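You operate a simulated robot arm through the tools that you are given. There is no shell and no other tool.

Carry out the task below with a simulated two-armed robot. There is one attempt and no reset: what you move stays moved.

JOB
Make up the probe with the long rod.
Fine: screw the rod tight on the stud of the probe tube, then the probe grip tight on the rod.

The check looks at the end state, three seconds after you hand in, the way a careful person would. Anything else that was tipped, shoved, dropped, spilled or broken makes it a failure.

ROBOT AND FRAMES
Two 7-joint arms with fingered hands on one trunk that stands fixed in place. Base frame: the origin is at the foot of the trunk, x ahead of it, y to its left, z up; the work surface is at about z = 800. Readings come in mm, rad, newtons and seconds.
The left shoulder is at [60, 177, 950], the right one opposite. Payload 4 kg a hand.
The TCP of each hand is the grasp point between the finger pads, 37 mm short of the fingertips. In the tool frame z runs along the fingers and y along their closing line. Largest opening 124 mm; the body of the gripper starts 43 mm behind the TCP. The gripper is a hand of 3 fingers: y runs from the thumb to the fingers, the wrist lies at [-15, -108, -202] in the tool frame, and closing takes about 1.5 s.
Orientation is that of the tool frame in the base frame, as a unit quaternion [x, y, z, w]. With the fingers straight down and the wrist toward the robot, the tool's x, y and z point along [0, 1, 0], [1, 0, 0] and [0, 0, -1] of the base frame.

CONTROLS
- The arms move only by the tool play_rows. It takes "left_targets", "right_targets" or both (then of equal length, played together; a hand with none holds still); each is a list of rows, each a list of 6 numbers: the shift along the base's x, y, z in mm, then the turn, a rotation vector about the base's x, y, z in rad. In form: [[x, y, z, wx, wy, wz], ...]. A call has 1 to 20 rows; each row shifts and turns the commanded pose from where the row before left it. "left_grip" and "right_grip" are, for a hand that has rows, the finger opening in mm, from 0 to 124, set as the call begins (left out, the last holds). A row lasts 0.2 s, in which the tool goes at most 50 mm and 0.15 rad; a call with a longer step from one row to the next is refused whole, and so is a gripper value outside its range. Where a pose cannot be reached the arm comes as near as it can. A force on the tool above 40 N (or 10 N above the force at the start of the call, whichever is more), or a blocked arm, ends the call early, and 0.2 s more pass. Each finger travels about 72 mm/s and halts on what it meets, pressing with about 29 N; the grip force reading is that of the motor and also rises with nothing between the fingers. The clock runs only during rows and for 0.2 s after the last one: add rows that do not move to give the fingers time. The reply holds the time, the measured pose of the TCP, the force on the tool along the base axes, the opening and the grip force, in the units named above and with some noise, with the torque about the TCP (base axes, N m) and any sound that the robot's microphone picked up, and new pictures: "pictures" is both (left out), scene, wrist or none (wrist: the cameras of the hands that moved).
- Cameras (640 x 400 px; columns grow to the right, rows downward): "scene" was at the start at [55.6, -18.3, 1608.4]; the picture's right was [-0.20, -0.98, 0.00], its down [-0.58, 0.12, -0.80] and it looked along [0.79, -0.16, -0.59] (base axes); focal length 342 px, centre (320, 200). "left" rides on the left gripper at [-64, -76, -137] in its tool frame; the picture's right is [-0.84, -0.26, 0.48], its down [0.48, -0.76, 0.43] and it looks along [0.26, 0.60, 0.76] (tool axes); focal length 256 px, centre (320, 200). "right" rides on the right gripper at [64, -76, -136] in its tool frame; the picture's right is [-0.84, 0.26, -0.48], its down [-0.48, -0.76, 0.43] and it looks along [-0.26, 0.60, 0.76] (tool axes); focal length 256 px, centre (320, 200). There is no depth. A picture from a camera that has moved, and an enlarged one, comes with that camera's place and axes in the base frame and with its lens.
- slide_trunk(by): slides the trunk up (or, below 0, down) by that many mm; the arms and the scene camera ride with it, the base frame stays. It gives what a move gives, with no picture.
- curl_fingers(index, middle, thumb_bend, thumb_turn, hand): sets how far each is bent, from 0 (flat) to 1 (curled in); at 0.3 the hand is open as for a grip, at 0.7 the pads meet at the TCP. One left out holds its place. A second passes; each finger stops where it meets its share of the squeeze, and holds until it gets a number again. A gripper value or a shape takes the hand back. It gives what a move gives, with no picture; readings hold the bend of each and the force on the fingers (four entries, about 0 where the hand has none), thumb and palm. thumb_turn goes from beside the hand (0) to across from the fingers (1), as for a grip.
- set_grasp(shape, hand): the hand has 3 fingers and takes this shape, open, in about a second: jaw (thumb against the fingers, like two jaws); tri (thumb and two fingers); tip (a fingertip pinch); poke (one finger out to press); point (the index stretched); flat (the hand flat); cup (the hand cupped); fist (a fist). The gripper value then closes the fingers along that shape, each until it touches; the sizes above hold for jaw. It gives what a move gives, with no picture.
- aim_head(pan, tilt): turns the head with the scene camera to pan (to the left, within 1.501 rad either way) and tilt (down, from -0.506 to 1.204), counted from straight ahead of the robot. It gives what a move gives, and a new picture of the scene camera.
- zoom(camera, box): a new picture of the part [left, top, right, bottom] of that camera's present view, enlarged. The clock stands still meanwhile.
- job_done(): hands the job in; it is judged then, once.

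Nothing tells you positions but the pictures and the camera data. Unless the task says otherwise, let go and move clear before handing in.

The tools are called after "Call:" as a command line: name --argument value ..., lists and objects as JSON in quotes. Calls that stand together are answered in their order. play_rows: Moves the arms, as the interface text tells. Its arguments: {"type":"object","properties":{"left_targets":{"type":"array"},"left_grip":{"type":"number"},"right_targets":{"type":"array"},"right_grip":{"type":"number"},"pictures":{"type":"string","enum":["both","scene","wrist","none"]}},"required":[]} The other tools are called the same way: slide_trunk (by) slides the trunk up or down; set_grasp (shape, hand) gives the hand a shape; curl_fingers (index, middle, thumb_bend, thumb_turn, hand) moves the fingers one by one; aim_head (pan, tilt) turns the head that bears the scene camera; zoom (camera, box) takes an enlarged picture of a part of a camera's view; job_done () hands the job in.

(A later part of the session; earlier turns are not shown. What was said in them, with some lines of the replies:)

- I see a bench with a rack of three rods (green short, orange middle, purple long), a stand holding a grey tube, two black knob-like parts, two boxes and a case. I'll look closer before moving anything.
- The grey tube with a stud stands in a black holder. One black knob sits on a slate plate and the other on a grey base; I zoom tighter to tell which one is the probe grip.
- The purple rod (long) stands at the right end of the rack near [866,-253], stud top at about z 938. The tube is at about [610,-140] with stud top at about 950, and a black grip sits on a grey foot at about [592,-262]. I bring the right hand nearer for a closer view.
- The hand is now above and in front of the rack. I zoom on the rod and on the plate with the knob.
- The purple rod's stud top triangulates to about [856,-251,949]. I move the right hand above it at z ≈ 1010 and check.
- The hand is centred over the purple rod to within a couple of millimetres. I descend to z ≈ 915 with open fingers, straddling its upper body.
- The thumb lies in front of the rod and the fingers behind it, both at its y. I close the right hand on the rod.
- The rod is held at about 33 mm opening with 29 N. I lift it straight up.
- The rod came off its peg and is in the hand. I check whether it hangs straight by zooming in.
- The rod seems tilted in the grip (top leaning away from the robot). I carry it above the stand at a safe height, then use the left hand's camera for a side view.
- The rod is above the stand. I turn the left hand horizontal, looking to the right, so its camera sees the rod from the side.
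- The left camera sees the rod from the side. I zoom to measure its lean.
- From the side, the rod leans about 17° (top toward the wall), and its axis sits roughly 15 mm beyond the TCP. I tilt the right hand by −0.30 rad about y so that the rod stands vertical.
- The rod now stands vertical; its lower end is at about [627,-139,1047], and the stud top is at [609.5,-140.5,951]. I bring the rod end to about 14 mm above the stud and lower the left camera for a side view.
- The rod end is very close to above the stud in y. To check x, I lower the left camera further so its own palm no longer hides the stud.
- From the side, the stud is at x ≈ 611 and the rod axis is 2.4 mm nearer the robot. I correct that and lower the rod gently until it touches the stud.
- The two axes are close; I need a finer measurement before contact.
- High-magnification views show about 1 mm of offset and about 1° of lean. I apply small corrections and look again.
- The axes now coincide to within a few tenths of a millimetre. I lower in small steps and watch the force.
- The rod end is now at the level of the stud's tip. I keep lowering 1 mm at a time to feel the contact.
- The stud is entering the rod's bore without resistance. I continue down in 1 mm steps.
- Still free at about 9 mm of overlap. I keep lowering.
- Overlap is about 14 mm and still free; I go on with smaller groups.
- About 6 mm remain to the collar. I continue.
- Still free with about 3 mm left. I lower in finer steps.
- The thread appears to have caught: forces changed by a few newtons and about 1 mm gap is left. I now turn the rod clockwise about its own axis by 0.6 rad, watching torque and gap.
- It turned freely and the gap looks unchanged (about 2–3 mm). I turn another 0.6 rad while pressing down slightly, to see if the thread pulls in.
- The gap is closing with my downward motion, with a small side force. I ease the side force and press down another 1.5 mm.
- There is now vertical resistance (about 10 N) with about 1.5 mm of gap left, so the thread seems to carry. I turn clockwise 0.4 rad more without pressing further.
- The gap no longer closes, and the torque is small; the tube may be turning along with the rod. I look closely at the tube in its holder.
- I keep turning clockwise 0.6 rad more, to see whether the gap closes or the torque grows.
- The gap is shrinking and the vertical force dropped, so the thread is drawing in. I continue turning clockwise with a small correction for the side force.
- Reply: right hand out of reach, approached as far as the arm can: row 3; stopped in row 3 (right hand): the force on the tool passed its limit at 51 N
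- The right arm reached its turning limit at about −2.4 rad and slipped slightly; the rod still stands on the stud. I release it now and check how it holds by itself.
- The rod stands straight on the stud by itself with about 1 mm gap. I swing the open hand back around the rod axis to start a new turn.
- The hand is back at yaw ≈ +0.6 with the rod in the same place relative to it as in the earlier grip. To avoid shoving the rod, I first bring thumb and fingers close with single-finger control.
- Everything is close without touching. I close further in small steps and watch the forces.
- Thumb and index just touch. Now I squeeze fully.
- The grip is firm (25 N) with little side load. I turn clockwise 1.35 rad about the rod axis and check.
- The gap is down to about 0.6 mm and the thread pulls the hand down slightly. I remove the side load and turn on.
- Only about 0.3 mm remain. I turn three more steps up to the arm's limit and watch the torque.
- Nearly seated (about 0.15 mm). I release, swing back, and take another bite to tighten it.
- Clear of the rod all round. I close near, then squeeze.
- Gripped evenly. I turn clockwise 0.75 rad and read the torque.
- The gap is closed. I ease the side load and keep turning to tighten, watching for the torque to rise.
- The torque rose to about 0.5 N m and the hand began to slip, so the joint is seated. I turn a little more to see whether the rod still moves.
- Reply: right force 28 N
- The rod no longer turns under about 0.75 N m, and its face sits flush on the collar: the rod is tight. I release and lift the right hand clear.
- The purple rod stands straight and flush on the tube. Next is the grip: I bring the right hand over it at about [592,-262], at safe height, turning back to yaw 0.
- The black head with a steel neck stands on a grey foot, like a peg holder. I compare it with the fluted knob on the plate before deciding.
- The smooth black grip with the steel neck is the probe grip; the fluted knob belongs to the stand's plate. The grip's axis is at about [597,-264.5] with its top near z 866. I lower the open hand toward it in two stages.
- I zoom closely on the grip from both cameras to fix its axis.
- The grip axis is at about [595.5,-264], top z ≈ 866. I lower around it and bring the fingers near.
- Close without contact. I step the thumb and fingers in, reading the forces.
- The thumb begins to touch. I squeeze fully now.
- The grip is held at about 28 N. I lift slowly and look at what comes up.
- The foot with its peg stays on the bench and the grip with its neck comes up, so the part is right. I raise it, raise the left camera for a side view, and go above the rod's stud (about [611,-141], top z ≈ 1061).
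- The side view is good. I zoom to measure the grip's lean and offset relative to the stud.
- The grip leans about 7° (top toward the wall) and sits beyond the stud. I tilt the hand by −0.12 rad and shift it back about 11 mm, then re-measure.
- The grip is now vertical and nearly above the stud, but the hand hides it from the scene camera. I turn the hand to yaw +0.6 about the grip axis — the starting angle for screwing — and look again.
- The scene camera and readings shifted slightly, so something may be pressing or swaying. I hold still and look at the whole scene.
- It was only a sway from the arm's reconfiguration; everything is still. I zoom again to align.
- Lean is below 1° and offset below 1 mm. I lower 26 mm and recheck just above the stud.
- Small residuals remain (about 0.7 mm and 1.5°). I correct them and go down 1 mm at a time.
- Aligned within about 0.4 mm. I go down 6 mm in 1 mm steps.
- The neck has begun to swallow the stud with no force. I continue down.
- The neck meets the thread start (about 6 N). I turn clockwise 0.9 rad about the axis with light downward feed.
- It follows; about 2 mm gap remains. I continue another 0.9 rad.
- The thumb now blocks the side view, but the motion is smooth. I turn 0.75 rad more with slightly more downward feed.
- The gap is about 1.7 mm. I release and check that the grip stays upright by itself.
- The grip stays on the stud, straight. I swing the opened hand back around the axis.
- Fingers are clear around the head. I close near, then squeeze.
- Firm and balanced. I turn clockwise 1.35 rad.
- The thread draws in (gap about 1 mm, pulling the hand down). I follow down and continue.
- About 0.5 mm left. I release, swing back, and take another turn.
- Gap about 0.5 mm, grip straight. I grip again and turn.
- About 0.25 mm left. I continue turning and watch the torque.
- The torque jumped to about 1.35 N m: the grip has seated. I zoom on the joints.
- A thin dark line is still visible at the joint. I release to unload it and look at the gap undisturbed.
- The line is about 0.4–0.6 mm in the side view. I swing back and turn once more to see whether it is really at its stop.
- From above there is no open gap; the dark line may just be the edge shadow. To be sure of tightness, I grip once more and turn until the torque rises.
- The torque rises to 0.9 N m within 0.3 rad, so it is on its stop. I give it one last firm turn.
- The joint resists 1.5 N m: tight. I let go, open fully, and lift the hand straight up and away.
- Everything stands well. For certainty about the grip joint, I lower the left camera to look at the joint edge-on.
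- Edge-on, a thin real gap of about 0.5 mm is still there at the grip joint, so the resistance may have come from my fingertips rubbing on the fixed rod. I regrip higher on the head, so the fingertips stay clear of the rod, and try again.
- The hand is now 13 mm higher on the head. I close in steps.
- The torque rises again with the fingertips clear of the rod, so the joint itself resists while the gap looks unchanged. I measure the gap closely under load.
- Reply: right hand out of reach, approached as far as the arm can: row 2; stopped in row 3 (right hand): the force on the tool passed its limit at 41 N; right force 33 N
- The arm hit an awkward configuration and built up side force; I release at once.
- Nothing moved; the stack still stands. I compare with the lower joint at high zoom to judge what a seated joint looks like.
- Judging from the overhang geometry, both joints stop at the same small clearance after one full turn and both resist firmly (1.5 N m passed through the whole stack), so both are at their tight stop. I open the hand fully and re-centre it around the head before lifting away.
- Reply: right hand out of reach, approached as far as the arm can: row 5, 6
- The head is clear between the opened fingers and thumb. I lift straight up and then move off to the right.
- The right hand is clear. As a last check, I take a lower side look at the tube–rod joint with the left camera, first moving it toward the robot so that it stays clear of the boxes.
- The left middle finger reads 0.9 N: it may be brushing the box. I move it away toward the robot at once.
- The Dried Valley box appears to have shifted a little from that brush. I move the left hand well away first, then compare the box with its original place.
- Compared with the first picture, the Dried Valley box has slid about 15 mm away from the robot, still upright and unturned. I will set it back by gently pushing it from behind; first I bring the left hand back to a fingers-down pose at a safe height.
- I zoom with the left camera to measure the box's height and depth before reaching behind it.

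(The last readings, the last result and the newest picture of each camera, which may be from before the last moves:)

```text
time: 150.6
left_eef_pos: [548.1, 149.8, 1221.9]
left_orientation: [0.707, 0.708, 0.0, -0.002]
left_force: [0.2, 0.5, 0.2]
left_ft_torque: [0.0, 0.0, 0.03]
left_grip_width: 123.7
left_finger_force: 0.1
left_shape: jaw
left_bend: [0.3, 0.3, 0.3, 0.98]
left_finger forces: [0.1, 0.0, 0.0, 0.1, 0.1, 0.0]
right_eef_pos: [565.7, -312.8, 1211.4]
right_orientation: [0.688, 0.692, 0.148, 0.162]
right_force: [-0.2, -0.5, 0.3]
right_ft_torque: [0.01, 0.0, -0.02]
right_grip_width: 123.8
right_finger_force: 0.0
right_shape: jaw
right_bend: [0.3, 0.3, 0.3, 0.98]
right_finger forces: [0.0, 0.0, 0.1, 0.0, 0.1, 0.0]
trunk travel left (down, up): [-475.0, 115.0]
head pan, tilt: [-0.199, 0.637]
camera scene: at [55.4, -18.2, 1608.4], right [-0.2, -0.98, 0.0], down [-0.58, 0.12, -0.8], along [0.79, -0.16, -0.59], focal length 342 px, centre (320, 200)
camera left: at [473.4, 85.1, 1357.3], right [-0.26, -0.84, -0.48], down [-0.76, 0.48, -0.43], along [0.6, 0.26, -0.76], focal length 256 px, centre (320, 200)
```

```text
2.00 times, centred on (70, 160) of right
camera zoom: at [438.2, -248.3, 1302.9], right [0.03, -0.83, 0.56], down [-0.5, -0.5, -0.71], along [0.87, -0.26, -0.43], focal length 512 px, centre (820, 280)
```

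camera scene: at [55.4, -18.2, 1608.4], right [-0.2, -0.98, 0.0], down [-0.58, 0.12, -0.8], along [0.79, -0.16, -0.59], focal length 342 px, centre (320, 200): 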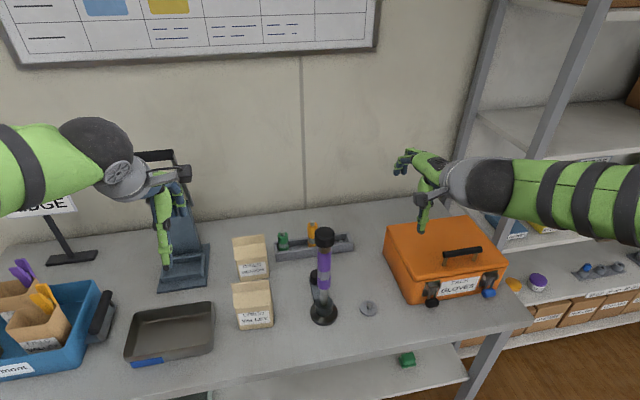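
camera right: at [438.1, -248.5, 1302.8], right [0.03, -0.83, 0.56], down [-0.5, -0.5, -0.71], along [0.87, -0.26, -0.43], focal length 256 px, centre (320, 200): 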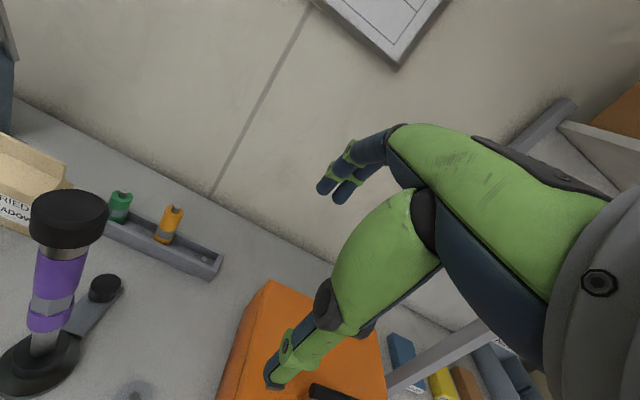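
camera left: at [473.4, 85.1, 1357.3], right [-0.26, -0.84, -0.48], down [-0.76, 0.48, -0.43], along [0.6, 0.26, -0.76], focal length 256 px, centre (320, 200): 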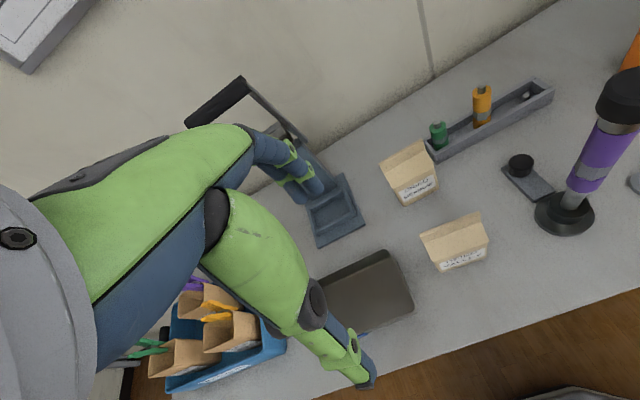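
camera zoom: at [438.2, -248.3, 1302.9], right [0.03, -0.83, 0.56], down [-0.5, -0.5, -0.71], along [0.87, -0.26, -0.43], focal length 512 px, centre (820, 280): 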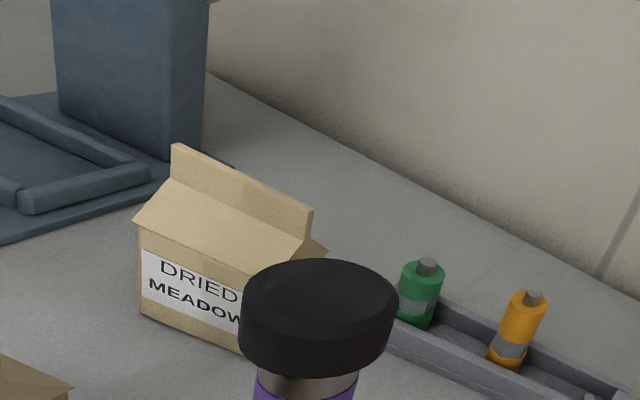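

The box is about 155 mm tall with its ridge at x ≈ 622, so I should push low at its back with one finger and the hand turned sideways to clear the roof. I set the left hand to the poke shape and test that orientation high above.

Call:
set_grasp --hand "left" --shape "poke"

Call:
play_rows --left_targets '[[14, -8, 0, 0, 0, -0.1428], [14, -8, 0, 0, 0, -0.1428], [14, -8, 0, 0, 0, -0.1428], [14, -8, 0, 0, 0, -0.1428], [14, -8, 0, 0, 0, -0.1428], [14, -8, 0, 0, 0, -0.1428], [14, -8, 0, 0, 0, -0.1428], [14, -8, 0, 0, 0, -0.1428], [14, -8, 0, 0, 0, -0.1428], [14, -8, 0, 0, 0, -0.1428], [14, -8, 0, 0, 0, -0.1428], [0, 0, 0, 0, 0, 0]]'

```text
time: 151.5
left_eef_pos: [549.1, 149.1, 1220.8]
left_orientation: [0.707, 0.707, 0.0, -0.001]
left_force: [0.5, 1.0, -0.7]
left_ft_torque: [-0.02, 0.01, -0.01]
left_grip_width: 0.0
left_finger_force: 0.1
left_shape: poke
left_bend: [0.7, 0.7, 0.0, 1.0]
left_finger forces: [0.1, 0.0, 0.0, 0.0, 0.1, 0.0]
right_eef_pos: [565.9, -312.1, 1212.8]
right_orientation: [0.687, 0.692, 0.148, 0.162]
right_force: [0.7, 0.6, 0.3]
right_ft_torque: [0.01, 0.01, 0.05]
right_grip_width: 123.5
right_finger_force: 0.2
right_shape: jaw
right_bend: [0.3, 0.3, 0.3, 0.98]
right_finger forces: [0.0, 0.0, 0.0, 0.1, 0.0, 0.0]
trunk travel left (down, up): [-475.0, 115.0]
head pan, tilt: [-0.199, 0.637]
```

```text
time: 154.1
left_eef_pos: [701.6, 61.8, 1220.0]
left_orientation: [1.0, 0.0, 0.0, -0.001]
left_force: [0.4, -0.5, 0.1]
left_ft_torque: [0.01, 0.0, 0.0]
left_grip_width: 0.0
left_finger_force: 0.0
left_shape: poke
left_bend: [0.7, 0.7, 0.0, 1.0]
left_finger forces: [0.1, 0.0, 0.0, 0.0, 0.0, 0.0]
right_eef_pos: [565.8, -313.0, 1213.1]
right_orientation: [0.687, 0.693, 0.148, 0.162]
right_force: [0.0, -0.6, 0.3]
right_ft_torque: [0.01, 0.01, 0.0]
right_grip_width: 123.8
right_finger_force: 0.0
right_shape: jaw
right_bend: [0.3, 0.3, 0.3, 0.98]
right_finger forces: [0.0, 0.0, 0.0, 0.1, 0.1, 0.0]
trunk travel left (down, up): [-475.0, 115.0]
head pan, tilt: [-0.199, 0.637]
camera scene: at [55.3, -18.1, 1608.4], right [-0.2, -0.98, 0.0], down [-0.58, 0.12, -0.8], along [0.79, -0.16, -0.59], focal length 342 px, centre (320, 200)
camera left: at [638.5, 136.5, 1356.2], right [-0.84, 0.26, -0.48], down [0.48, 0.76, -0.43], along [0.26, -0.6, -0.76], focal length 256 px, centre (320, 200)
```

scene: 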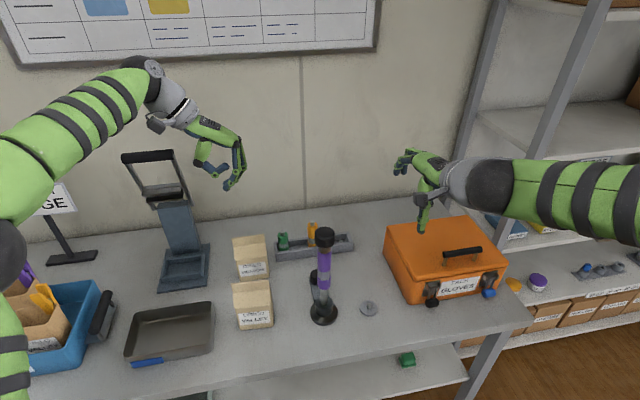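
left: 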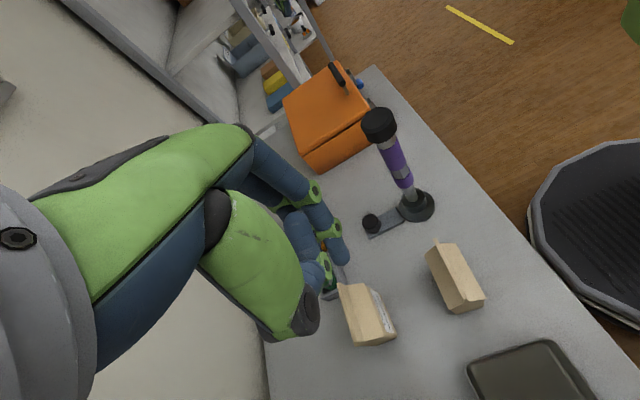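

The orientation is reachable. I switch to a closed jaw for a compact finger tip and zoom on the box from this side to measure its back face.

Call:
set_grasp --hand "left" --shape "jaw"

Call:
play_rows --left_targets '[[0, 0, 0, 0, 0, 0], [0, 0, 0, 0, 0, 0], [0, 0, 0, 0, 0, 0], [0, 0, 0, 0, 0, 0], [0, 0, 0, 0, 0, 0], [0, 0, 0, 0, 0, 0], [0, 0, 0, 0, 0, 0]]' --left_grip 0 --pictures "wrist"

Call:
zoom --camera "left" --box '[320, 210, 510, 370]'

Call:
zoom --camera "scene" --box '[160, 60, 320, 200]'

```text
time: 155.0
left_eef_pos: [702.7, 61.8, 1219.4]
left_orientation: [1.0, 0.0, 0.0, -0.001]
left_force: [-0.1, -0.4, 0.1]
left_ft_torque: [0.0, 0.01, -0.02]
left_grip_width: 124.1
left_finger_force: 0.1
left_shape: jaw
left_bend: [0.3, 0.3, 0.3, 0.98]
left_finger forces: [0.1, 0.1, 0.0, 0.0, 0.0, 0.1]
right_eef_pos: [566.1, -313.9, 1212.4]
right_orientation: [0.687, 0.692, 0.148, 0.162]
right_force: [0.6, 0.7, -0.3]
right_ft_torque: [0.02, -0.02, -0.02]
right_grip_width: 123.7
right_finger_force: 0.1
right_shape: jaw
right_bend: [0.3, 0.3, 0.3, 0.98]
right_finger forces: [0.0, 0.0, 0.1, 0.1, 0.1, 0.0]
trunk travel left (down, up): [-475.0, 115.0]
head pan, tilt: [-0.199, 0.637]
```

```text
time: 156.6
left_eef_pos: [702.8, 60.5, 1219.2]
left_orientation: [1.0, 0.0, 0.0, -0.001]
left_force: [0.4, -0.3, -0.2]
left_ft_torque: [0.0, 0.01, 0.0]
left_grip_width: 0.3
left_finger_force: 29.1
left_shape: jaw
left_bend: [0.7, 0.7, 0.71, 1.0]
left_finger forces: [0.0, 0.1, 0.0, 0.0, 0.0, 0.0]
right_eef_pos: [567.2, -312.2, 1212.8]
right_orientation: [0.687, 0.692, 0.148, 0.161]
right_force: [0.4, -0.2, -0.5]
right_ft_torque: [-0.02, -0.02, 0.04]
right_grip_width: 123.7
right_finger_force: 0.0
right_shape: jaw
right_bend: [0.3, 0.3, 0.3, 0.98]
right_finger forces: [0.0, 0.0, 0.1, 0.1, 0.1, 0.1]
trunk travel left (down, up): [-475.0, 115.0]
head pan, tilt: [-0.199, 0.637]
camera left: at [638.8, 136.1, 1356.0], right [-0.84, 0.26, -0.48], down [0.48, 0.76, -0.43], along [0.26, -0.6, -0.76], focal length 256 px, centre (320, 200)
```

left: 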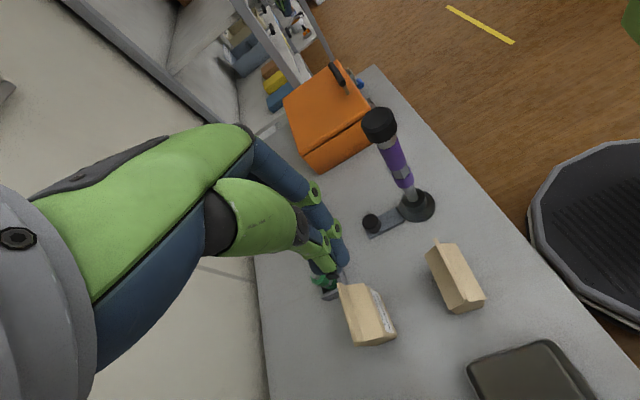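

```text
2.50 times, centred on (415, 290) of left
camera zoom: at [638.8, 136.1, 1356.0], right [-0.84, 0.26, -0.48], down [0.48, 0.76, -0.43], along [0.26, -0.6, -0.76], focal length 640 px, centre (82, -25)
```

zoom: 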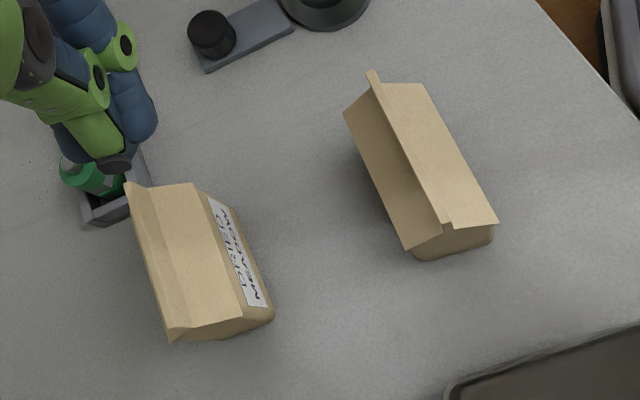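

```text
2.86 times, centred on (240, 130) of scene
camera zoom: at [55.7, -18.3, 1608.4], right [-0.2, -0.98, 0.0], down [-0.58, 0.12, -0.8], along [0.79, -0.16, -0.59], focal length 976 px, centre (549, 400)
```

zoom: 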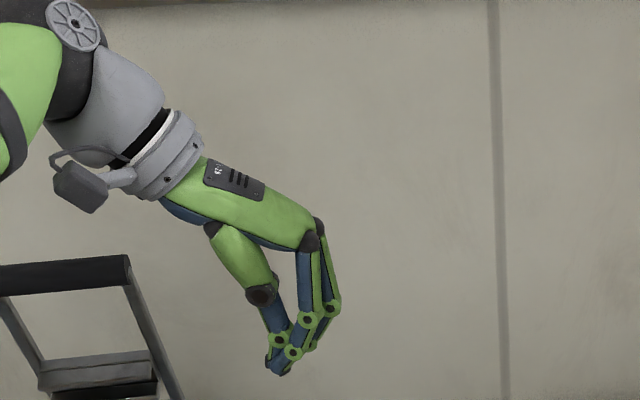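

The box's back face is at x ≈ 650 (base 53 mm deep). I lower the closed fingers into the gap behind it at x ≈ 705, fingertips at about z 838, tips leaning slightly toward the box.

Call:
play_rows --left_targets '[[2, -10, 0, 0, 0.1, 0], [1, -11, -30, 0, 0, 0], [0, 0, -45, 0, 0, 0], [0, 0, -45, 0, 0, 0], [0, 0, -45, 0, 0, 0], [0, 0, -45, 0, 0, 0], [0, 0, -40, 0, 0, 0], [0, 0, 0, 0, 0, 0]]'

Call:
zoom --camera "scene" --box '[170, 120, 350, 345]'

Call:
zoom --camera "left" --box '[240, 200, 640, 400]'

```text
time: 158.4
left_eef_pos: [704.7, 40.2, 969.5]
left_orientation: [0.999, 0.0, -0.05, -0.002]
left_force: [-0.3, -0.4, 0.0]
left_ft_torque: [-0.03, 0.01, 0.0]
left_grip_width: 0.1
left_finger_force: 29.2
left_shape: jaw
left_bend: [0.7, 0.7, 0.71, 1.0]
left_finger forces: [0.1, 0.0, 0.1, 0.1, 0.1, 0.1]
right_eef_pos: [565.9, -312.9, 1212.7]
right_orientation: [0.687, 0.692, 0.149, 0.161]
right_force: [-0.8, -0.3, 0.0]
right_ft_torque: [0.0, -0.01, 0.01]
right_grip_width: 123.6
right_finger_force: 0.1
right_shape: jaw
right_bend: [0.3, 0.3, 0.3, 0.98]
right_finger forces: [0.0, 0.1, 0.1, 0.0, 0.1, 0.0]
trunk travel left (down, up): [-475.0, 115.0]
head pan, tilt: [-0.199, 0.637]
camera scene: at [55.6, -18.4, 1608.4], right [-0.2, -0.98, 0.0], down [-0.58, 0.12, -0.8], along [0.79, -0.16, -0.59], focal length 342 px, centre (320, 200)
camera left: at [654.9, 115.2, 1111.4], right [-0.88, 0.26, -0.4], down [0.44, 0.76, -0.48], along [0.18, -0.6, -0.78], focal length 256 px, centre (320, 200)
```

scene: 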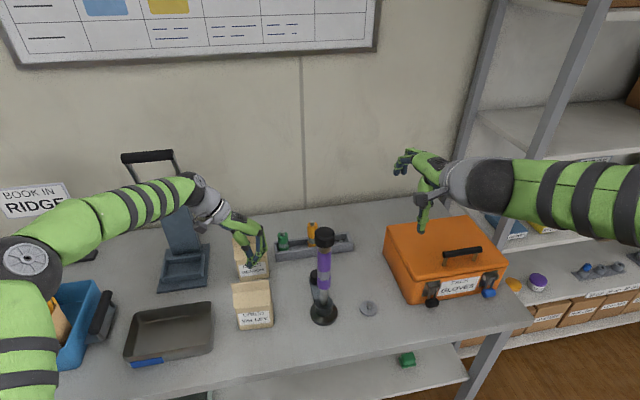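
left: 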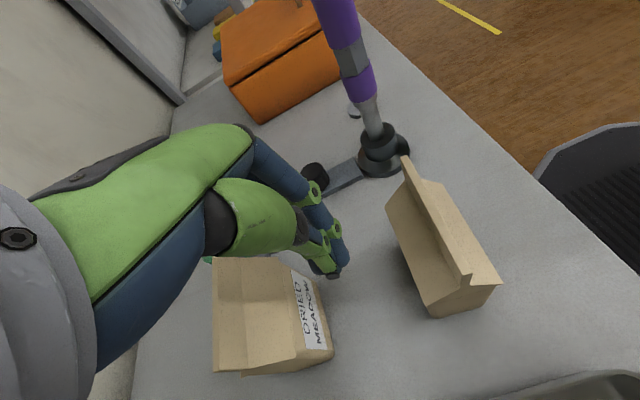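

```text
1.78 times, centred on (260, 232) of scene
camera zoom: at [55.6, -18.4, 1608.4], right [-0.2, -0.98, 0.0], down [-0.58, 0.12, -0.8], along [0.79, -0.16, -0.59], focal length 607 px, centre (427, 142)
```

zoom: 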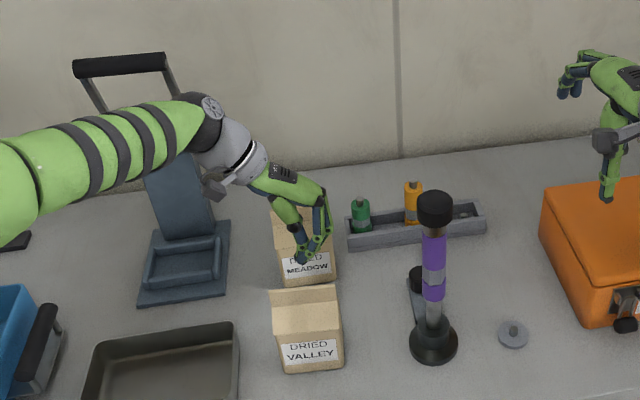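

```text
1.60 times, centred on (440, 300) of left
camera zoom: at [654.9, 115.2, 1111.4], right [-0.88, 0.26, -0.4], down [0.44, 0.76, -0.48], along [0.18, -0.6, -0.78], focal length 410 px, centre (128, 40)
```

zoom: 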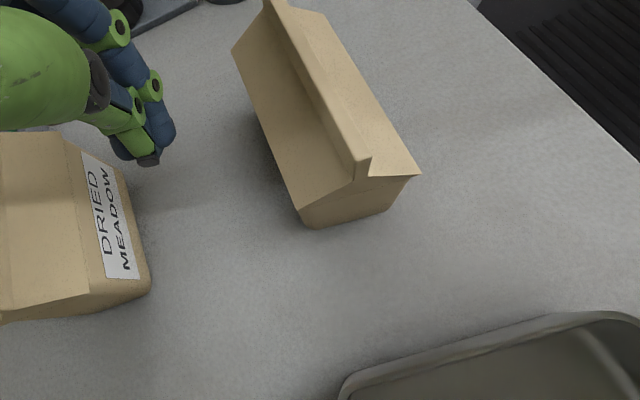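

The fingers are centred in the gap. I lower the remaining 95 mm slowly.

Call:
play_rows --left_targets '[[0, 0, -25, 0, 0, 0], [0, 0, -25, 0, 0, 0], [0, 0, -25, 0, 0, 0], [0, 0, -20, 0, 0, 0], [0, 0, 0, 0, 0, 0]]'

Call:
zoom --camera "left" --box '[240, 200, 640, 400]'

```text
time: 159.6
left_eef_pos: [705.1, 41.0, 874.7]
left_orientation: [0.999, 0.0, -0.05, 0.0]
left_force: [0.0, -0.2, -0.3]
left_ft_torque: [-0.02, -0.03, 0.02]
left_grip_width: 0.1
left_finger_force: 28.9
left_shape: jaw
left_bend: [0.7, 0.7, 0.71, 1.0]
left_finger forces: [0.0, 0.0, 0.0, 0.0, 0.0, 0.0]
right_eef_pos: [566.7, -313.5, 1212.2]
right_orientation: [0.687, 0.692, 0.148, 0.162]
right_force: [0.4, 0.2, 0.1]
right_ft_torque: [0.0, 0.02, 0.01]
right_grip_width: 123.6
right_finger_force: 0.0
right_shape: jaw
right_bend: [0.3, 0.3, 0.3, 0.98]
right_finger forces: [0.0, 0.1, 0.0, 0.1, 0.1, 0.1]
trunk travel left (down, up): [-475.0, 115.0]
head pan, tilt: [-0.199, 0.637]
camera scene: at [55.7, -18.4, 1608.4], right [-0.2, -0.98, 0.0], down [-0.58, 0.12, -0.8], along [0.79, -0.16, -0.59], focal length 342 px, centre (320, 200)
camera left: at [654.6, 115.6, 1017.4], right [-0.88, 0.26, -0.4], down [0.44, 0.76, -0.48], along [0.18, -0.6, -0.78], focal length 256 px, centre (320, 200)
```

scene: 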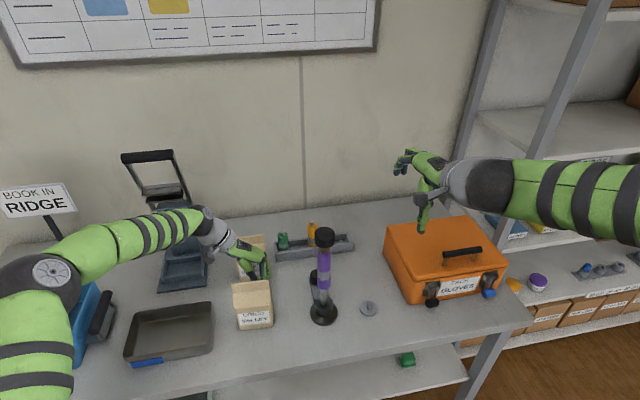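
left: 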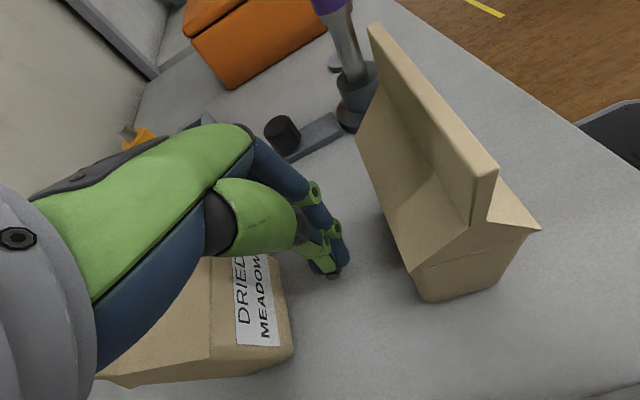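

```text
1.60 times, centred on (440, 300) of left
camera zoom: at [654.6, 115.6, 1017.4], right [-0.88, 0.26, -0.4], down [0.44, 0.76, -0.48], along [0.18, -0.6, -0.78], focal length 410 px, centre (128, 40)
```

zoom: 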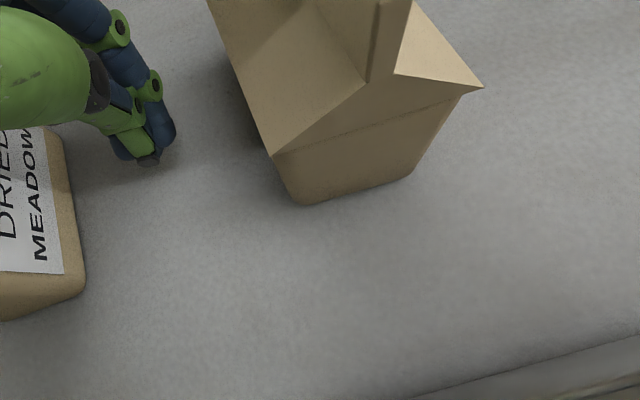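

The eaves overhang the body, so I lean the fingertips further toward the box and lower a bit, then approach in small steps.

Call:
play_rows --left_targets '[[0, 0, -5, 0, 0.1, 0], [0, 0, -5, 0, 0.1, 0], [-6, 0, 0, 0, 0, 0], [-6, 0, 0, 0, 0, 0], [0, 0, 0, 0, 0, 0]]' --pictures "none"

Call:
zoom --camera "left" --box '[240, 150, 640, 400]'

Call:
zoom --camera "scene" --box '[210, 215, 310, 345]'

```text
time: 160.8
left_eef_pos: [693.2, 39.1, 865.1]
left_orientation: [0.989, 0.0, -0.149, -0.001]
left_force: [-0.5, 0.3, -0.4]
left_ft_torque: [0.03, 0.01, 0.05]
left_grip_width: 0.1
left_finger_force: 29.1
left_shape: jaw
left_bend: [0.7, 0.7, 0.71, 1.0]
left_finger forces: [0.1, 0.0, 0.1, 0.1, 0.0, 0.0]
right_eef_pos: [566.7, -314.2, 1212.8]
right_orientation: [0.688, 0.692, 0.148, 0.161]
right_force: [0.1, -0.3, 0.6]
right_ft_torque: [-0.02, 0.04, -0.01]
right_grip_width: 123.8
right_finger_force: 0.0
right_shape: jaw
right_bend: [0.3, 0.3, 0.3, 0.98]
right_finger forces: [0.1, 0.0, 0.1, 0.0, 0.1, 0.0]
trunk travel left (down, up): [-475.0, 115.0]
head pan, tilt: [-0.199, 0.637]
```

```text
1.60 times, centred on (440, 275) of left
camera zoom: at [672.4, 115.1, 1014.5], right [-0.94, 0.26, -0.21], down [0.33, 0.76, -0.56], along [0.02, -0.6, -0.8], focal length 410 px, centre (128, 80)
```

zoom: 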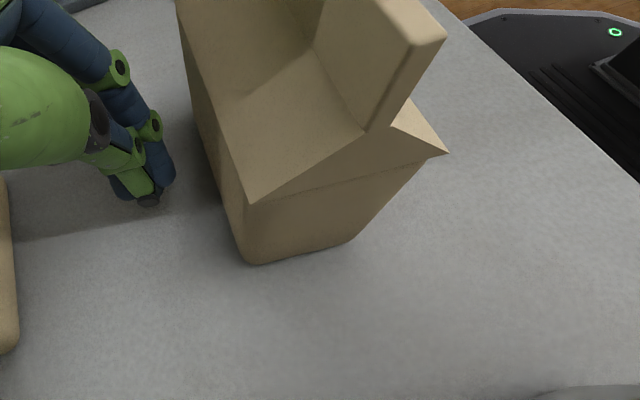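

```text
3.08 times, centred on (260, 280) of scene
camera zoom: at [55.8, -18.4, 1608.4], right [-0.2, -0.98, 0.0], down [-0.58, 0.12, -0.8], along [0.79, -0.16, -0.59], focal length 1051 px, centre (505, -46)
```

zoom: 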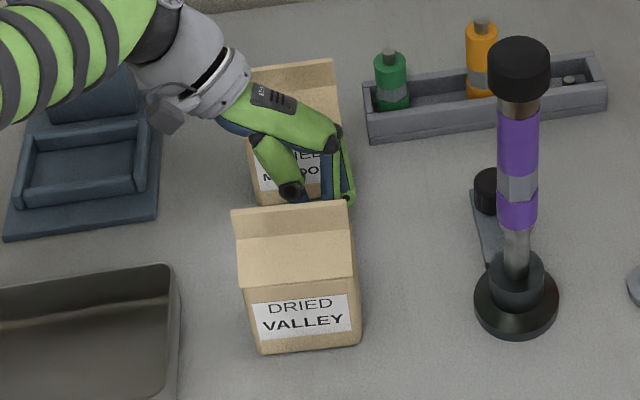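

About 15 mm to go to contact. I approach in 3 mm steps.

Call:
play_rows --left_targets '[[-3, 0, 0, 0, 0, 0], [-3, 0, 0, 0, 0, 0], [-3, 0, 0, 0, 0, 0], [-3, 0, 0, 0, 0, 0], [0, 0, 0, 0, 0, 0]]' --pictures "none"

Call:
zoom --camera "left" --box '[240, 150, 640, 400]'

Call:
zoom --camera "scene" --box '[260, 200, 400, 340]'

```text
time: 162.0
left_eef_pos: [680.5, 39.3, 865.5]
left_orientation: [0.989, 0.0, -0.149, -0.001]
left_force: [-0.5, -0.7, 0.2]
left_ft_torque: [0.0, 0.01, 0.02]
left_grip_width: 0.3
left_finger_force: 28.7
left_shape: jaw
left_bend: [0.7, 0.7, 0.71, 1.0]
left_finger forces: [0.0, 0.1, 0.0, 0.0, 0.0, 0.0]
right_eef_pos: [565.9, -313.6, 1214.0]
right_orientation: [0.688, 0.692, 0.148, 0.161]
right_force: [0.5, 0.1, -0.6]
right_ft_torque: [-0.01, 0.0, 0.01]
right_grip_width: 123.6
right_finger_force: 0.1
right_shape: jaw
right_bend: [0.3, 0.3, 0.3, 0.98]
right_finger forces: [0.0, 0.0, 0.0, 0.0, 0.0, 0.0]
trunk travel left (down, up): [-475.0, 115.0]
head pan, tilt: [-0.199, 0.637]
```

```text
1.60 times, centred on (440, 275) of left
camera zoom: at [660.7, 115.2, 1014.2], right [-0.94, 0.26, -0.21], down [0.33, 0.76, -0.56], along [0.02, -0.6, -0.8], focal length 410 px, centre (128, 80)
```

zoom: 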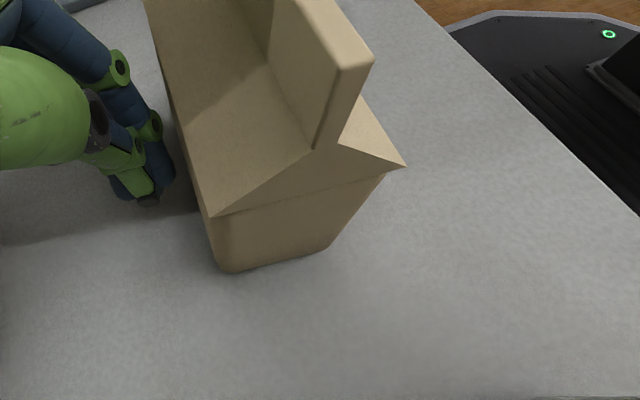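

```text
2.86 times, centred on (330, 270) of scene
camera zoom: at [55.7, -18.3, 1608.4], right [-0.2, -0.98, 0.0], down [-0.58, 0.12, -0.8], along [0.79, -0.16, -0.59], focal length 976 px, centre (291, 0)
```

zoom: 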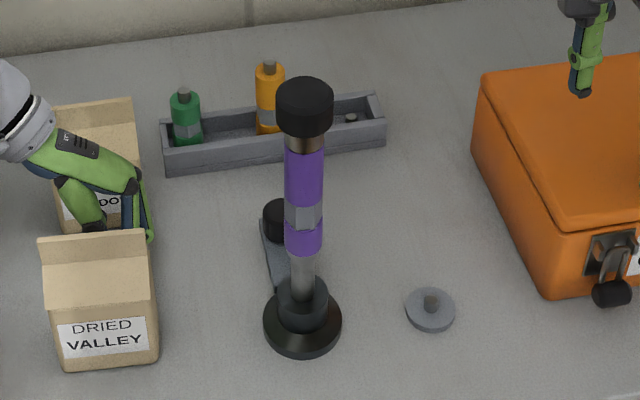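

Nearly touching. I continue 2 mm at a time.

Call:
play_rows --left_targets '[[-2, 0, 0, 0, 0, 0], [-2, 0, 0, 0, 0, 0], [-2, 0, 0, 0, 0, 0], [-2, 0, 0, 0, 0, 0], [0, 0, 0, 0, 0, 0]]' --pictures "none"

Call:
zoom --camera "left" --box '[240, 150, 640, 400]'

Call:
zoom --camera "scene" --box '[260, 200, 400, 340]'

```text
time: 163.2
left_eef_pos: [673.2, 40.1, 865.0]
left_orientation: [0.989, 0.0, -0.15, -0.001]
left_force: [1.9, 0.0, 0.1]
left_ft_torque: [-0.01, -0.03, 0.0]
left_grip_width: 0.0
left_finger_force: 28.9
left_shape: jaw
left_bend: [0.7, 0.7, 0.71, 1.0]
left_finger forces: [0.1, 0.0, 0.1, 0.1, 0.0, 0.1]
right_eef_pos: [567.2, -312.6, 1212.9]
right_orientation: [0.688, 0.692, 0.147, 0.162]
right_force: [0.3, 0.4, 0.0]
right_ft_torque: [0.0, 0.03, 0.0]
right_grip_width: 123.8
right_finger_force: 0.1
right_shape: jaw
right_bend: [0.3, 0.3, 0.3, 0.98]
right_finger forces: [0.1, 0.1, 0.0, 0.1, 0.0, 0.0]
trunk travel left (down, up): [-475.0, 115.0]
head pan, tilt: [-0.199, 0.637]
```

```text
1.60 times, centred on (440, 275) of left
camera zoom: at [653.1, 115.8, 1014.4], right [-0.94, 0.26, -0.21], down [0.33, 0.76, -0.56], along [0.02, -0.6, -0.8], focal length 410 px, centre (128, 80)
```

zoom: 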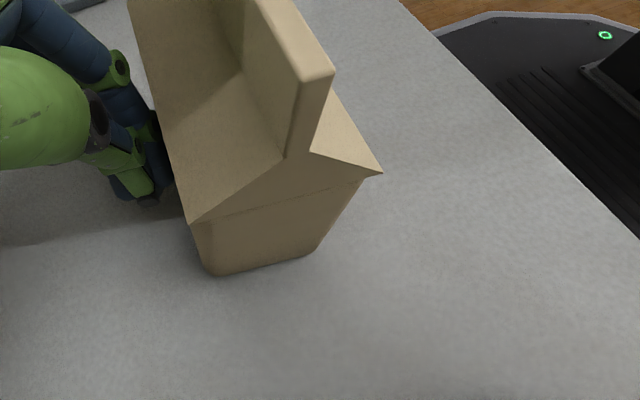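

```text
2.86 times, centred on (330, 270) of scene
camera zoom: at [55.9, -18.4, 1608.4], right [-0.2, -0.98, 0.0], down [-0.58, 0.12, -0.8], along [0.79, -0.16, -0.59], focal length 976 px, centre (291, 0)
```

zoom: 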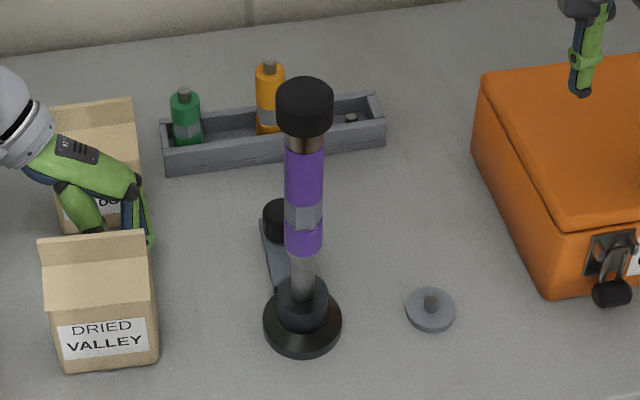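

Contact (1.9 N), and the box starts to slide. I push 8 mm more, then compare.

Call:
play_rows --left_targets '[[-2, 0, 0, 0, 0, 0], [-2, 0, 0, 0, 0, 0], [-2, 0, 0, 0, 0, 0], [-2, 0, 0, 0, 0, 0], [0, 0, 0, 0, 0, 0]]' --pictures "none"

Call:
zoom --camera "scene" --box '[260, 200, 400, 340]'

Call:
zoom --camera "left" --box '[240, 150, 640, 400]'

```text
time: 164.4
left_eef_pos: [664.3, 41.5, 864.7]
left_orientation: [0.989, 0.0, -0.15, -0.001]
left_force: [1.8, 0.2, -0.4]
left_ft_torque: [0.04, -0.05, -0.02]
left_grip_width: 0.2
left_finger_force: 28.9
left_shape: jaw
left_bend: [0.7, 0.7, 0.71, 1.0]
left_finger forces: [0.0, 0.0, 0.0, 0.0, 0.0, 0.0]
right_eef_pos: [566.3, -313.3, 1212.5]
right_orientation: [0.688, 0.692, 0.148, 0.162]
right_force: [0.3, 0.3, 0.6]
right_ft_torque: [0.01, 0.02, -0.03]
right_grip_width: 123.4
right_finger_force: 0.0
right_shape: jaw
right_bend: [0.3, 0.3, 0.3, 0.98]
right_finger forces: [0.0, 0.1, 0.0, 0.1, 0.1, 0.0]
trunk travel left (down, up): [-475.0, 115.0]
head pan, tilt: [-0.199, 0.637]
```

```text
2.86 times, centred on (330, 270) of scene
camera zoom: at [55.8, -18.3, 1608.4], right [-0.2, -0.98, 0.0], down [-0.58, 0.12, -0.8], along [0.79, -0.16, -0.59], focal length 976 px, centre (291, 0)
```

zoom: 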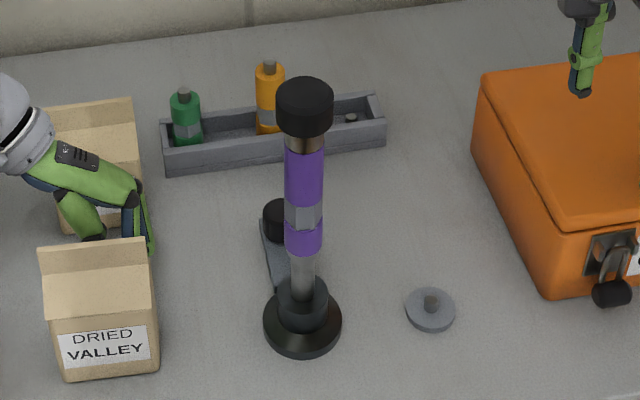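

```text
1.60 times, centred on (440, 275) of left
camera zoom: at [644.5, 115.8, 1014.5], right [-0.94, 0.26, -0.21], down [0.33, 0.76, -0.56], along [0.02, -0.6, -0.8], focal length 410 px, centre (128, 80)
```

zoom: 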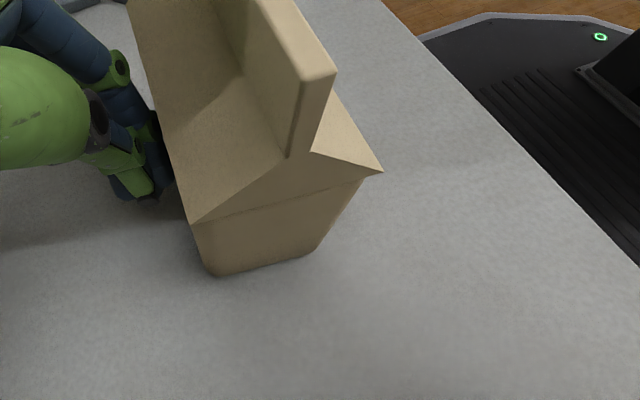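

Four more millimetres to the original place. I push those and compare again.

Call:
play_rows --left_targets '[[-2, -0.6, 0, 0, 0, 0], [-2, -0.6, 0, 0, 0, 0], [0, 0, 0, 0, 0, 0]]' --pictures "none"

Call:
zoom --camera "scene" --box '[260, 200, 400, 340]'

```text
time: 165.2
left_eef_pos: [661.7, 38.2, 866.2]
left_orientation: [0.989, 0.0, -0.149, -0.001]
left_force: [0.7, 0.2, 0.4]
left_ft_torque: [-0.02, -0.05, -0.03]
left_grip_width: 0.0
left_finger_force: 29.1
left_shape: jaw
left_bend: [0.7, 0.7, 0.71, 1.0]
left_finger forces: [0.0, 0.0, 0.0, 0.0, 0.0, 0.0]
right_eef_pos: [565.9, -312.7, 1213.1]
right_orientation: [0.688, 0.692, 0.148, 0.161]
right_force: [0.0, 0.7, 0.0]
right_ft_torque: [0.0, 0.0, -0.02]
right_grip_width: 123.7
right_finger_force: 0.0
right_shape: jaw
right_bend: [0.3, 0.3, 0.3, 0.98]
right_finger forces: [0.1, 0.1, 0.0, 0.1, 0.0, 0.0]
trunk travel left (down, up): [-475.0, 115.0]
head pan, tilt: [-0.199, 0.637]
```

```text
2.86 times, centred on (330, 270) of scene
camera zoom: at [55.8, -18.3, 1608.4], right [-0.2, -0.98, 0.0], down [-0.58, 0.12, -0.8], along [0.79, -0.16, -0.59], focal length 976 px, centre (291, 0)
```

zoom: 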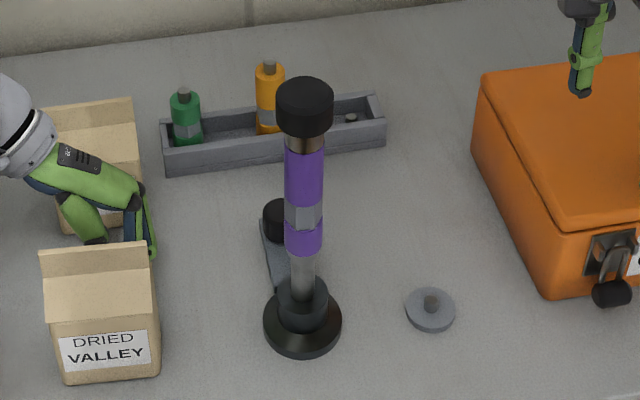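

The box is back at its original image position (corners match the first picture). I draw the finger back, lift straight up and return the left hand to a clear pose.

Call:
play_rows --left_targets '[[5, 0, 0, 0, 0, 0], [15, 0, 0, 0, 0, 0], [20, 0, 0, 0, -0.1, 0], [0, 0, 5, 0, -0.1, 0], [0, 0, 20, 0, -0.1, 0], [0, 0, 40, 0, 0, 0], [0, 0, 45, 0, 0, 0], [0, 0, 45, 0, 0, 0], [0, 0, 45, 0, 0, 0], [0, 0, 45, 0, 0, 0], [0, 0, 45, 0, 0, 0], [0, 0, 45, 0, 0, 0], [0, 0, 20, 0, 0, 0], [0, 0, 0, 0, 0, 0]]'

Call:
zoom --camera "scene" --box '[260, 200, 400, 340]'

```text
time: 168.2
left_eef_pos: [700.7, 42.2, 1222.8]
left_orientation: [1.0, 0.0, 0.0, -0.001]
left_force: [-0.7, -0.1, 0.8]
left_ft_torque: [0.0, 0.03, -0.02]
left_grip_width: 0.0
left_finger_force: 29.2
left_shape: jaw
left_bend: [0.7, 0.7, 0.71, 1.0]
left_finger forces: [0.0, 0.0, 0.0, 0.0, 0.0, 0.0]
right_eef_pos: [566.3, -314.0, 1212.7]
right_orientation: [0.687, 0.693, 0.148, 0.161]
right_force: [0.1, 0.8, 0.7]
right_ft_torque: [-0.01, -0.02, 0.0]
right_grip_width: 123.7
right_finger_force: 0.1
right_shape: jaw
right_bend: [0.3, 0.3, 0.3, 0.98]
right_finger forces: [0.0, 0.0, 0.1, 0.0, 0.1, 0.0]
trunk travel left (down, up): [-475.0, 115.0]
head pan, tilt: [-0.199, 0.637]
camera scene: at [55.8, -18.3, 1608.4], right [-0.2, -0.98, 0.0], down [-0.58, 0.12, -0.8], along [0.79, -0.16, -0.59], focal length 342 px, centre (320, 200)
camera left: at [637.9, 116.4, 1358.0], right [-0.84, 0.26, -0.48], down [0.48, 0.76, -0.43], along [0.26, -0.6, -0.76], focal length 256 px, centre (320, 200)
```

scene: 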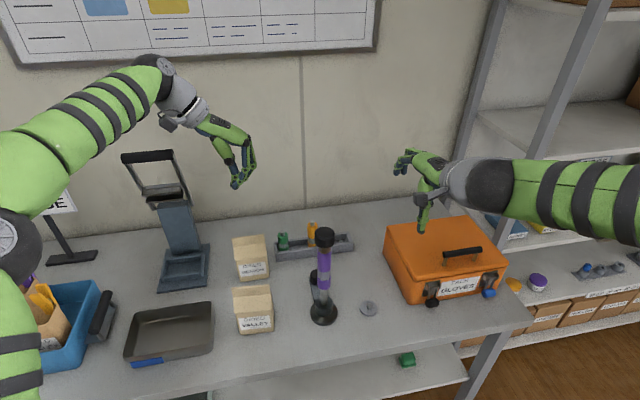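
left: 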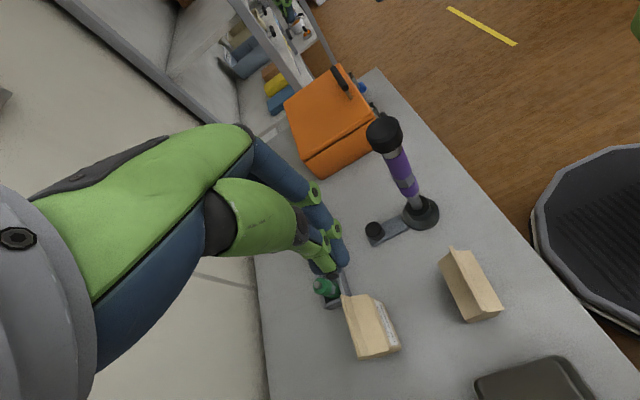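

```text
2.86 times, centred on (330, 270) of scene
camera zoom: at [55.8, -18.3, 1608.4], right [-0.2, -0.98, 0.0], down [-0.58, 0.12, -0.8], along [0.79, -0.16, -0.59], focal length 976 px, centre (291, 0)
```

zoom: 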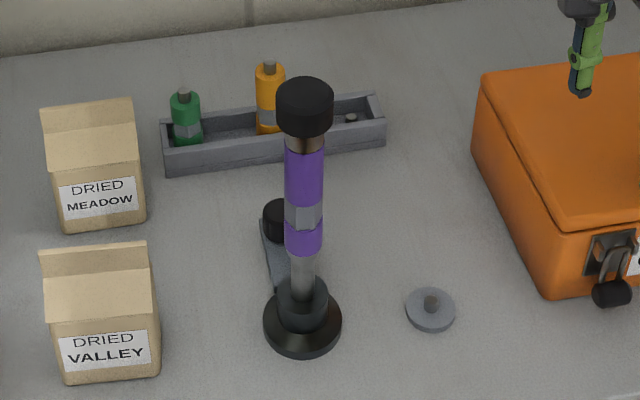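

Everything is in place: both joints show the same small stop clearance and both are tight. I return the left hand to its starting pose.

Call:
play_rows --left_targets '[[-14, 10, 0, 0, 0, 0.1428], [-14, 10, 0, 0, 0, 0.1428], [-14, 10, 0, 0, 0, 0.1428], [-14, 10, 0, 0, 0, 0.1428], [-14, 10, 0, 0, 0, 0.1428], [-14, 10, 0, 0, 0, 0.1428], [-14, 10, 0, 0, 0, 0.1428], [-14, 10, 0, 0, 0, 0.1428], [-14, 10, 0, 0, 0, 0.1428], [-14, 10, 0, 0, 0, 0.1428], [-10, 10, 0, 0, 0, 0.1428], [0, 0, 0, 0, 0, 0]]' --left_grip 124

Call:
zoom --camera "scene" --box '[0, 130, 320, 400]'

Call:
zoom --camera "scene" --box '[300, 220, 350, 330]'

```text
time: 170.8
left_eef_pos: [553.6, 149.5, 1219.2]
left_orientation: [0.707, 0.708, -0.001, -0.002]
left_force: [0.0, -0.4, -0.5]
left_ft_torque: [0.01, 0.01, 0.03]
left_grip_width: 124.0
left_finger_force: 0.1
left_shape: jaw
left_bend: [0.3, 0.3, 0.3, 0.98]
left_finger forces: [0.0, 0.0, 0.0, 0.0, 0.1, 0.0]
right_eef_pos: [566.0, -312.4, 1211.7]
right_orientation: [0.688, 0.692, 0.147, 0.161]
right_force: [-0.4, 0.9, -0.3]
right_ft_torque: [-0.03, -0.02, 0.01]
right_grip_width: 123.7
right_finger_force: 0.0
right_shape: jaw
right_bend: [0.3, 0.3, 0.3, 0.98]
right_finger forces: [0.0, 0.0, 0.0, 0.0, 0.0, 0.1]
trunk travel left (down, up): [-475.0, 115.0]
head pan, tilt: [-0.199, 0.637]
camera scene: at [55.7, -18.3, 1608.4], right [-0.2, -0.98, 0.0], down [-0.58, 0.12, -0.8], along [0.79, -0.16, -0.59], focal length 342 px, centre (320, 200)
camera left: at [476.7, 85.6, 1355.7], right [-0.26, -0.84, -0.48], down [-0.76, 0.48, -0.43], along [0.6, 0.26, -0.76], focal length 256 px, centre (320, 200)
```

scene: 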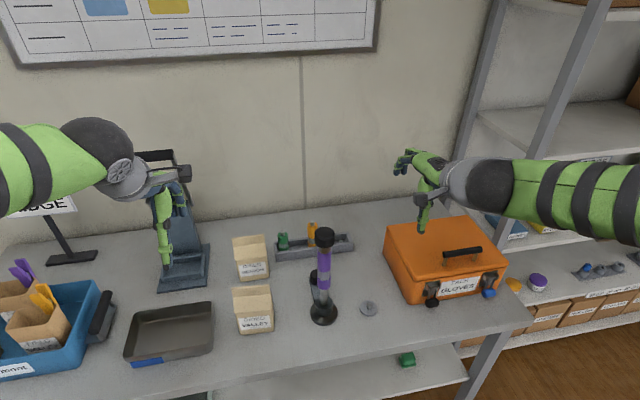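
left: 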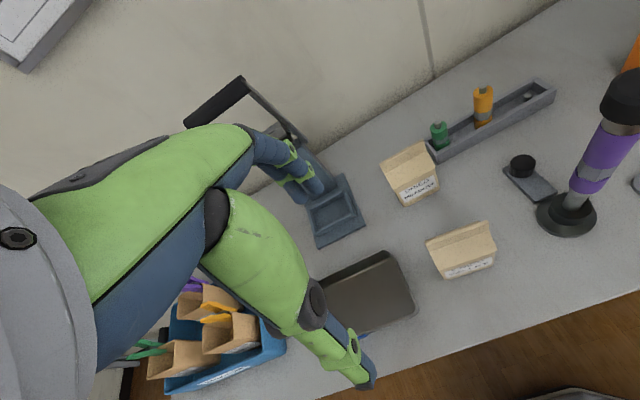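

```text
1.48 times, centred on (160, 265) of scene
camera zoom: at [55.7, -18.3, 1608.4], right [-0.2, -0.98, 0.0], down [-0.58, 0.12, -0.8], along [0.79, -0.16, -0.59], focal length 506 px, centre (557, 104)
```

zoom: 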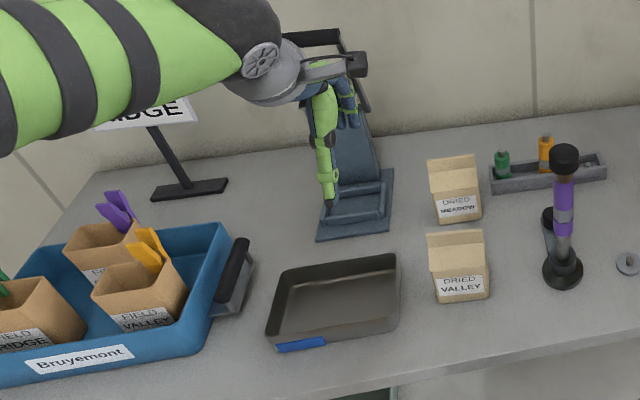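

```text
3.64 times, centred on (325, 275) of scene
camera zoom: at [55.7, -18.3, 1608.4], right [-0.2, -0.98, 0.0], down [-0.58, 0.12, -0.8], along [0.79, -0.16, -0.59], focal length 1242 px, centre (302, -73)
```

zoom: 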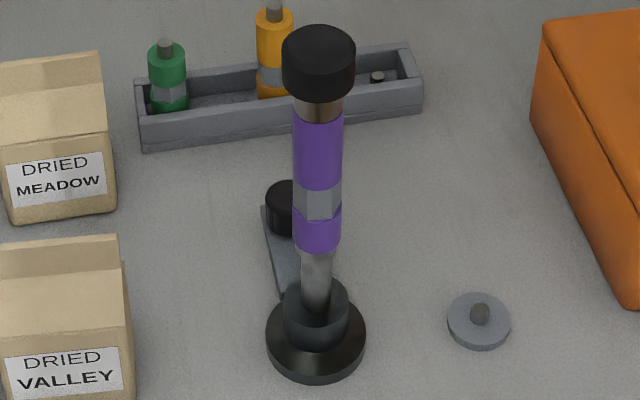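

The probe stands assembled in its holder: purple rod on the tube, grip on the rod. The other items are where they began, and both hands are clear. I hand in.

Call:
job_done

```text
The job is handed in.
```

The probe is made up with the long (purple) rod. The rod is screwed tight on the tube's stud and the grip is screwed tight on the rod, and I have handed the job in.

- **Tightness:** Both joints stopped turning. The last twist on the grip reached about 1.5 N m, and that also passed through the rod joint. About 0.5 mm of clearance still shows at each joint. I took this as the normal stop, because both ended at the same gap and turned no further.
- **Box moved and put back:** While I was checking the lower joint, my left hand brushed the Dried Valley box. It slid about 14 mm, still upright. I pushed it back, and its corners match the first picture as closely as I can read them.
- **Everything else:** The stand did not move, and nothing tipped or fell. The grip's small foot stays on the bench where it was. The right hand is off to the side and the left is back at its start, both clear of the work.
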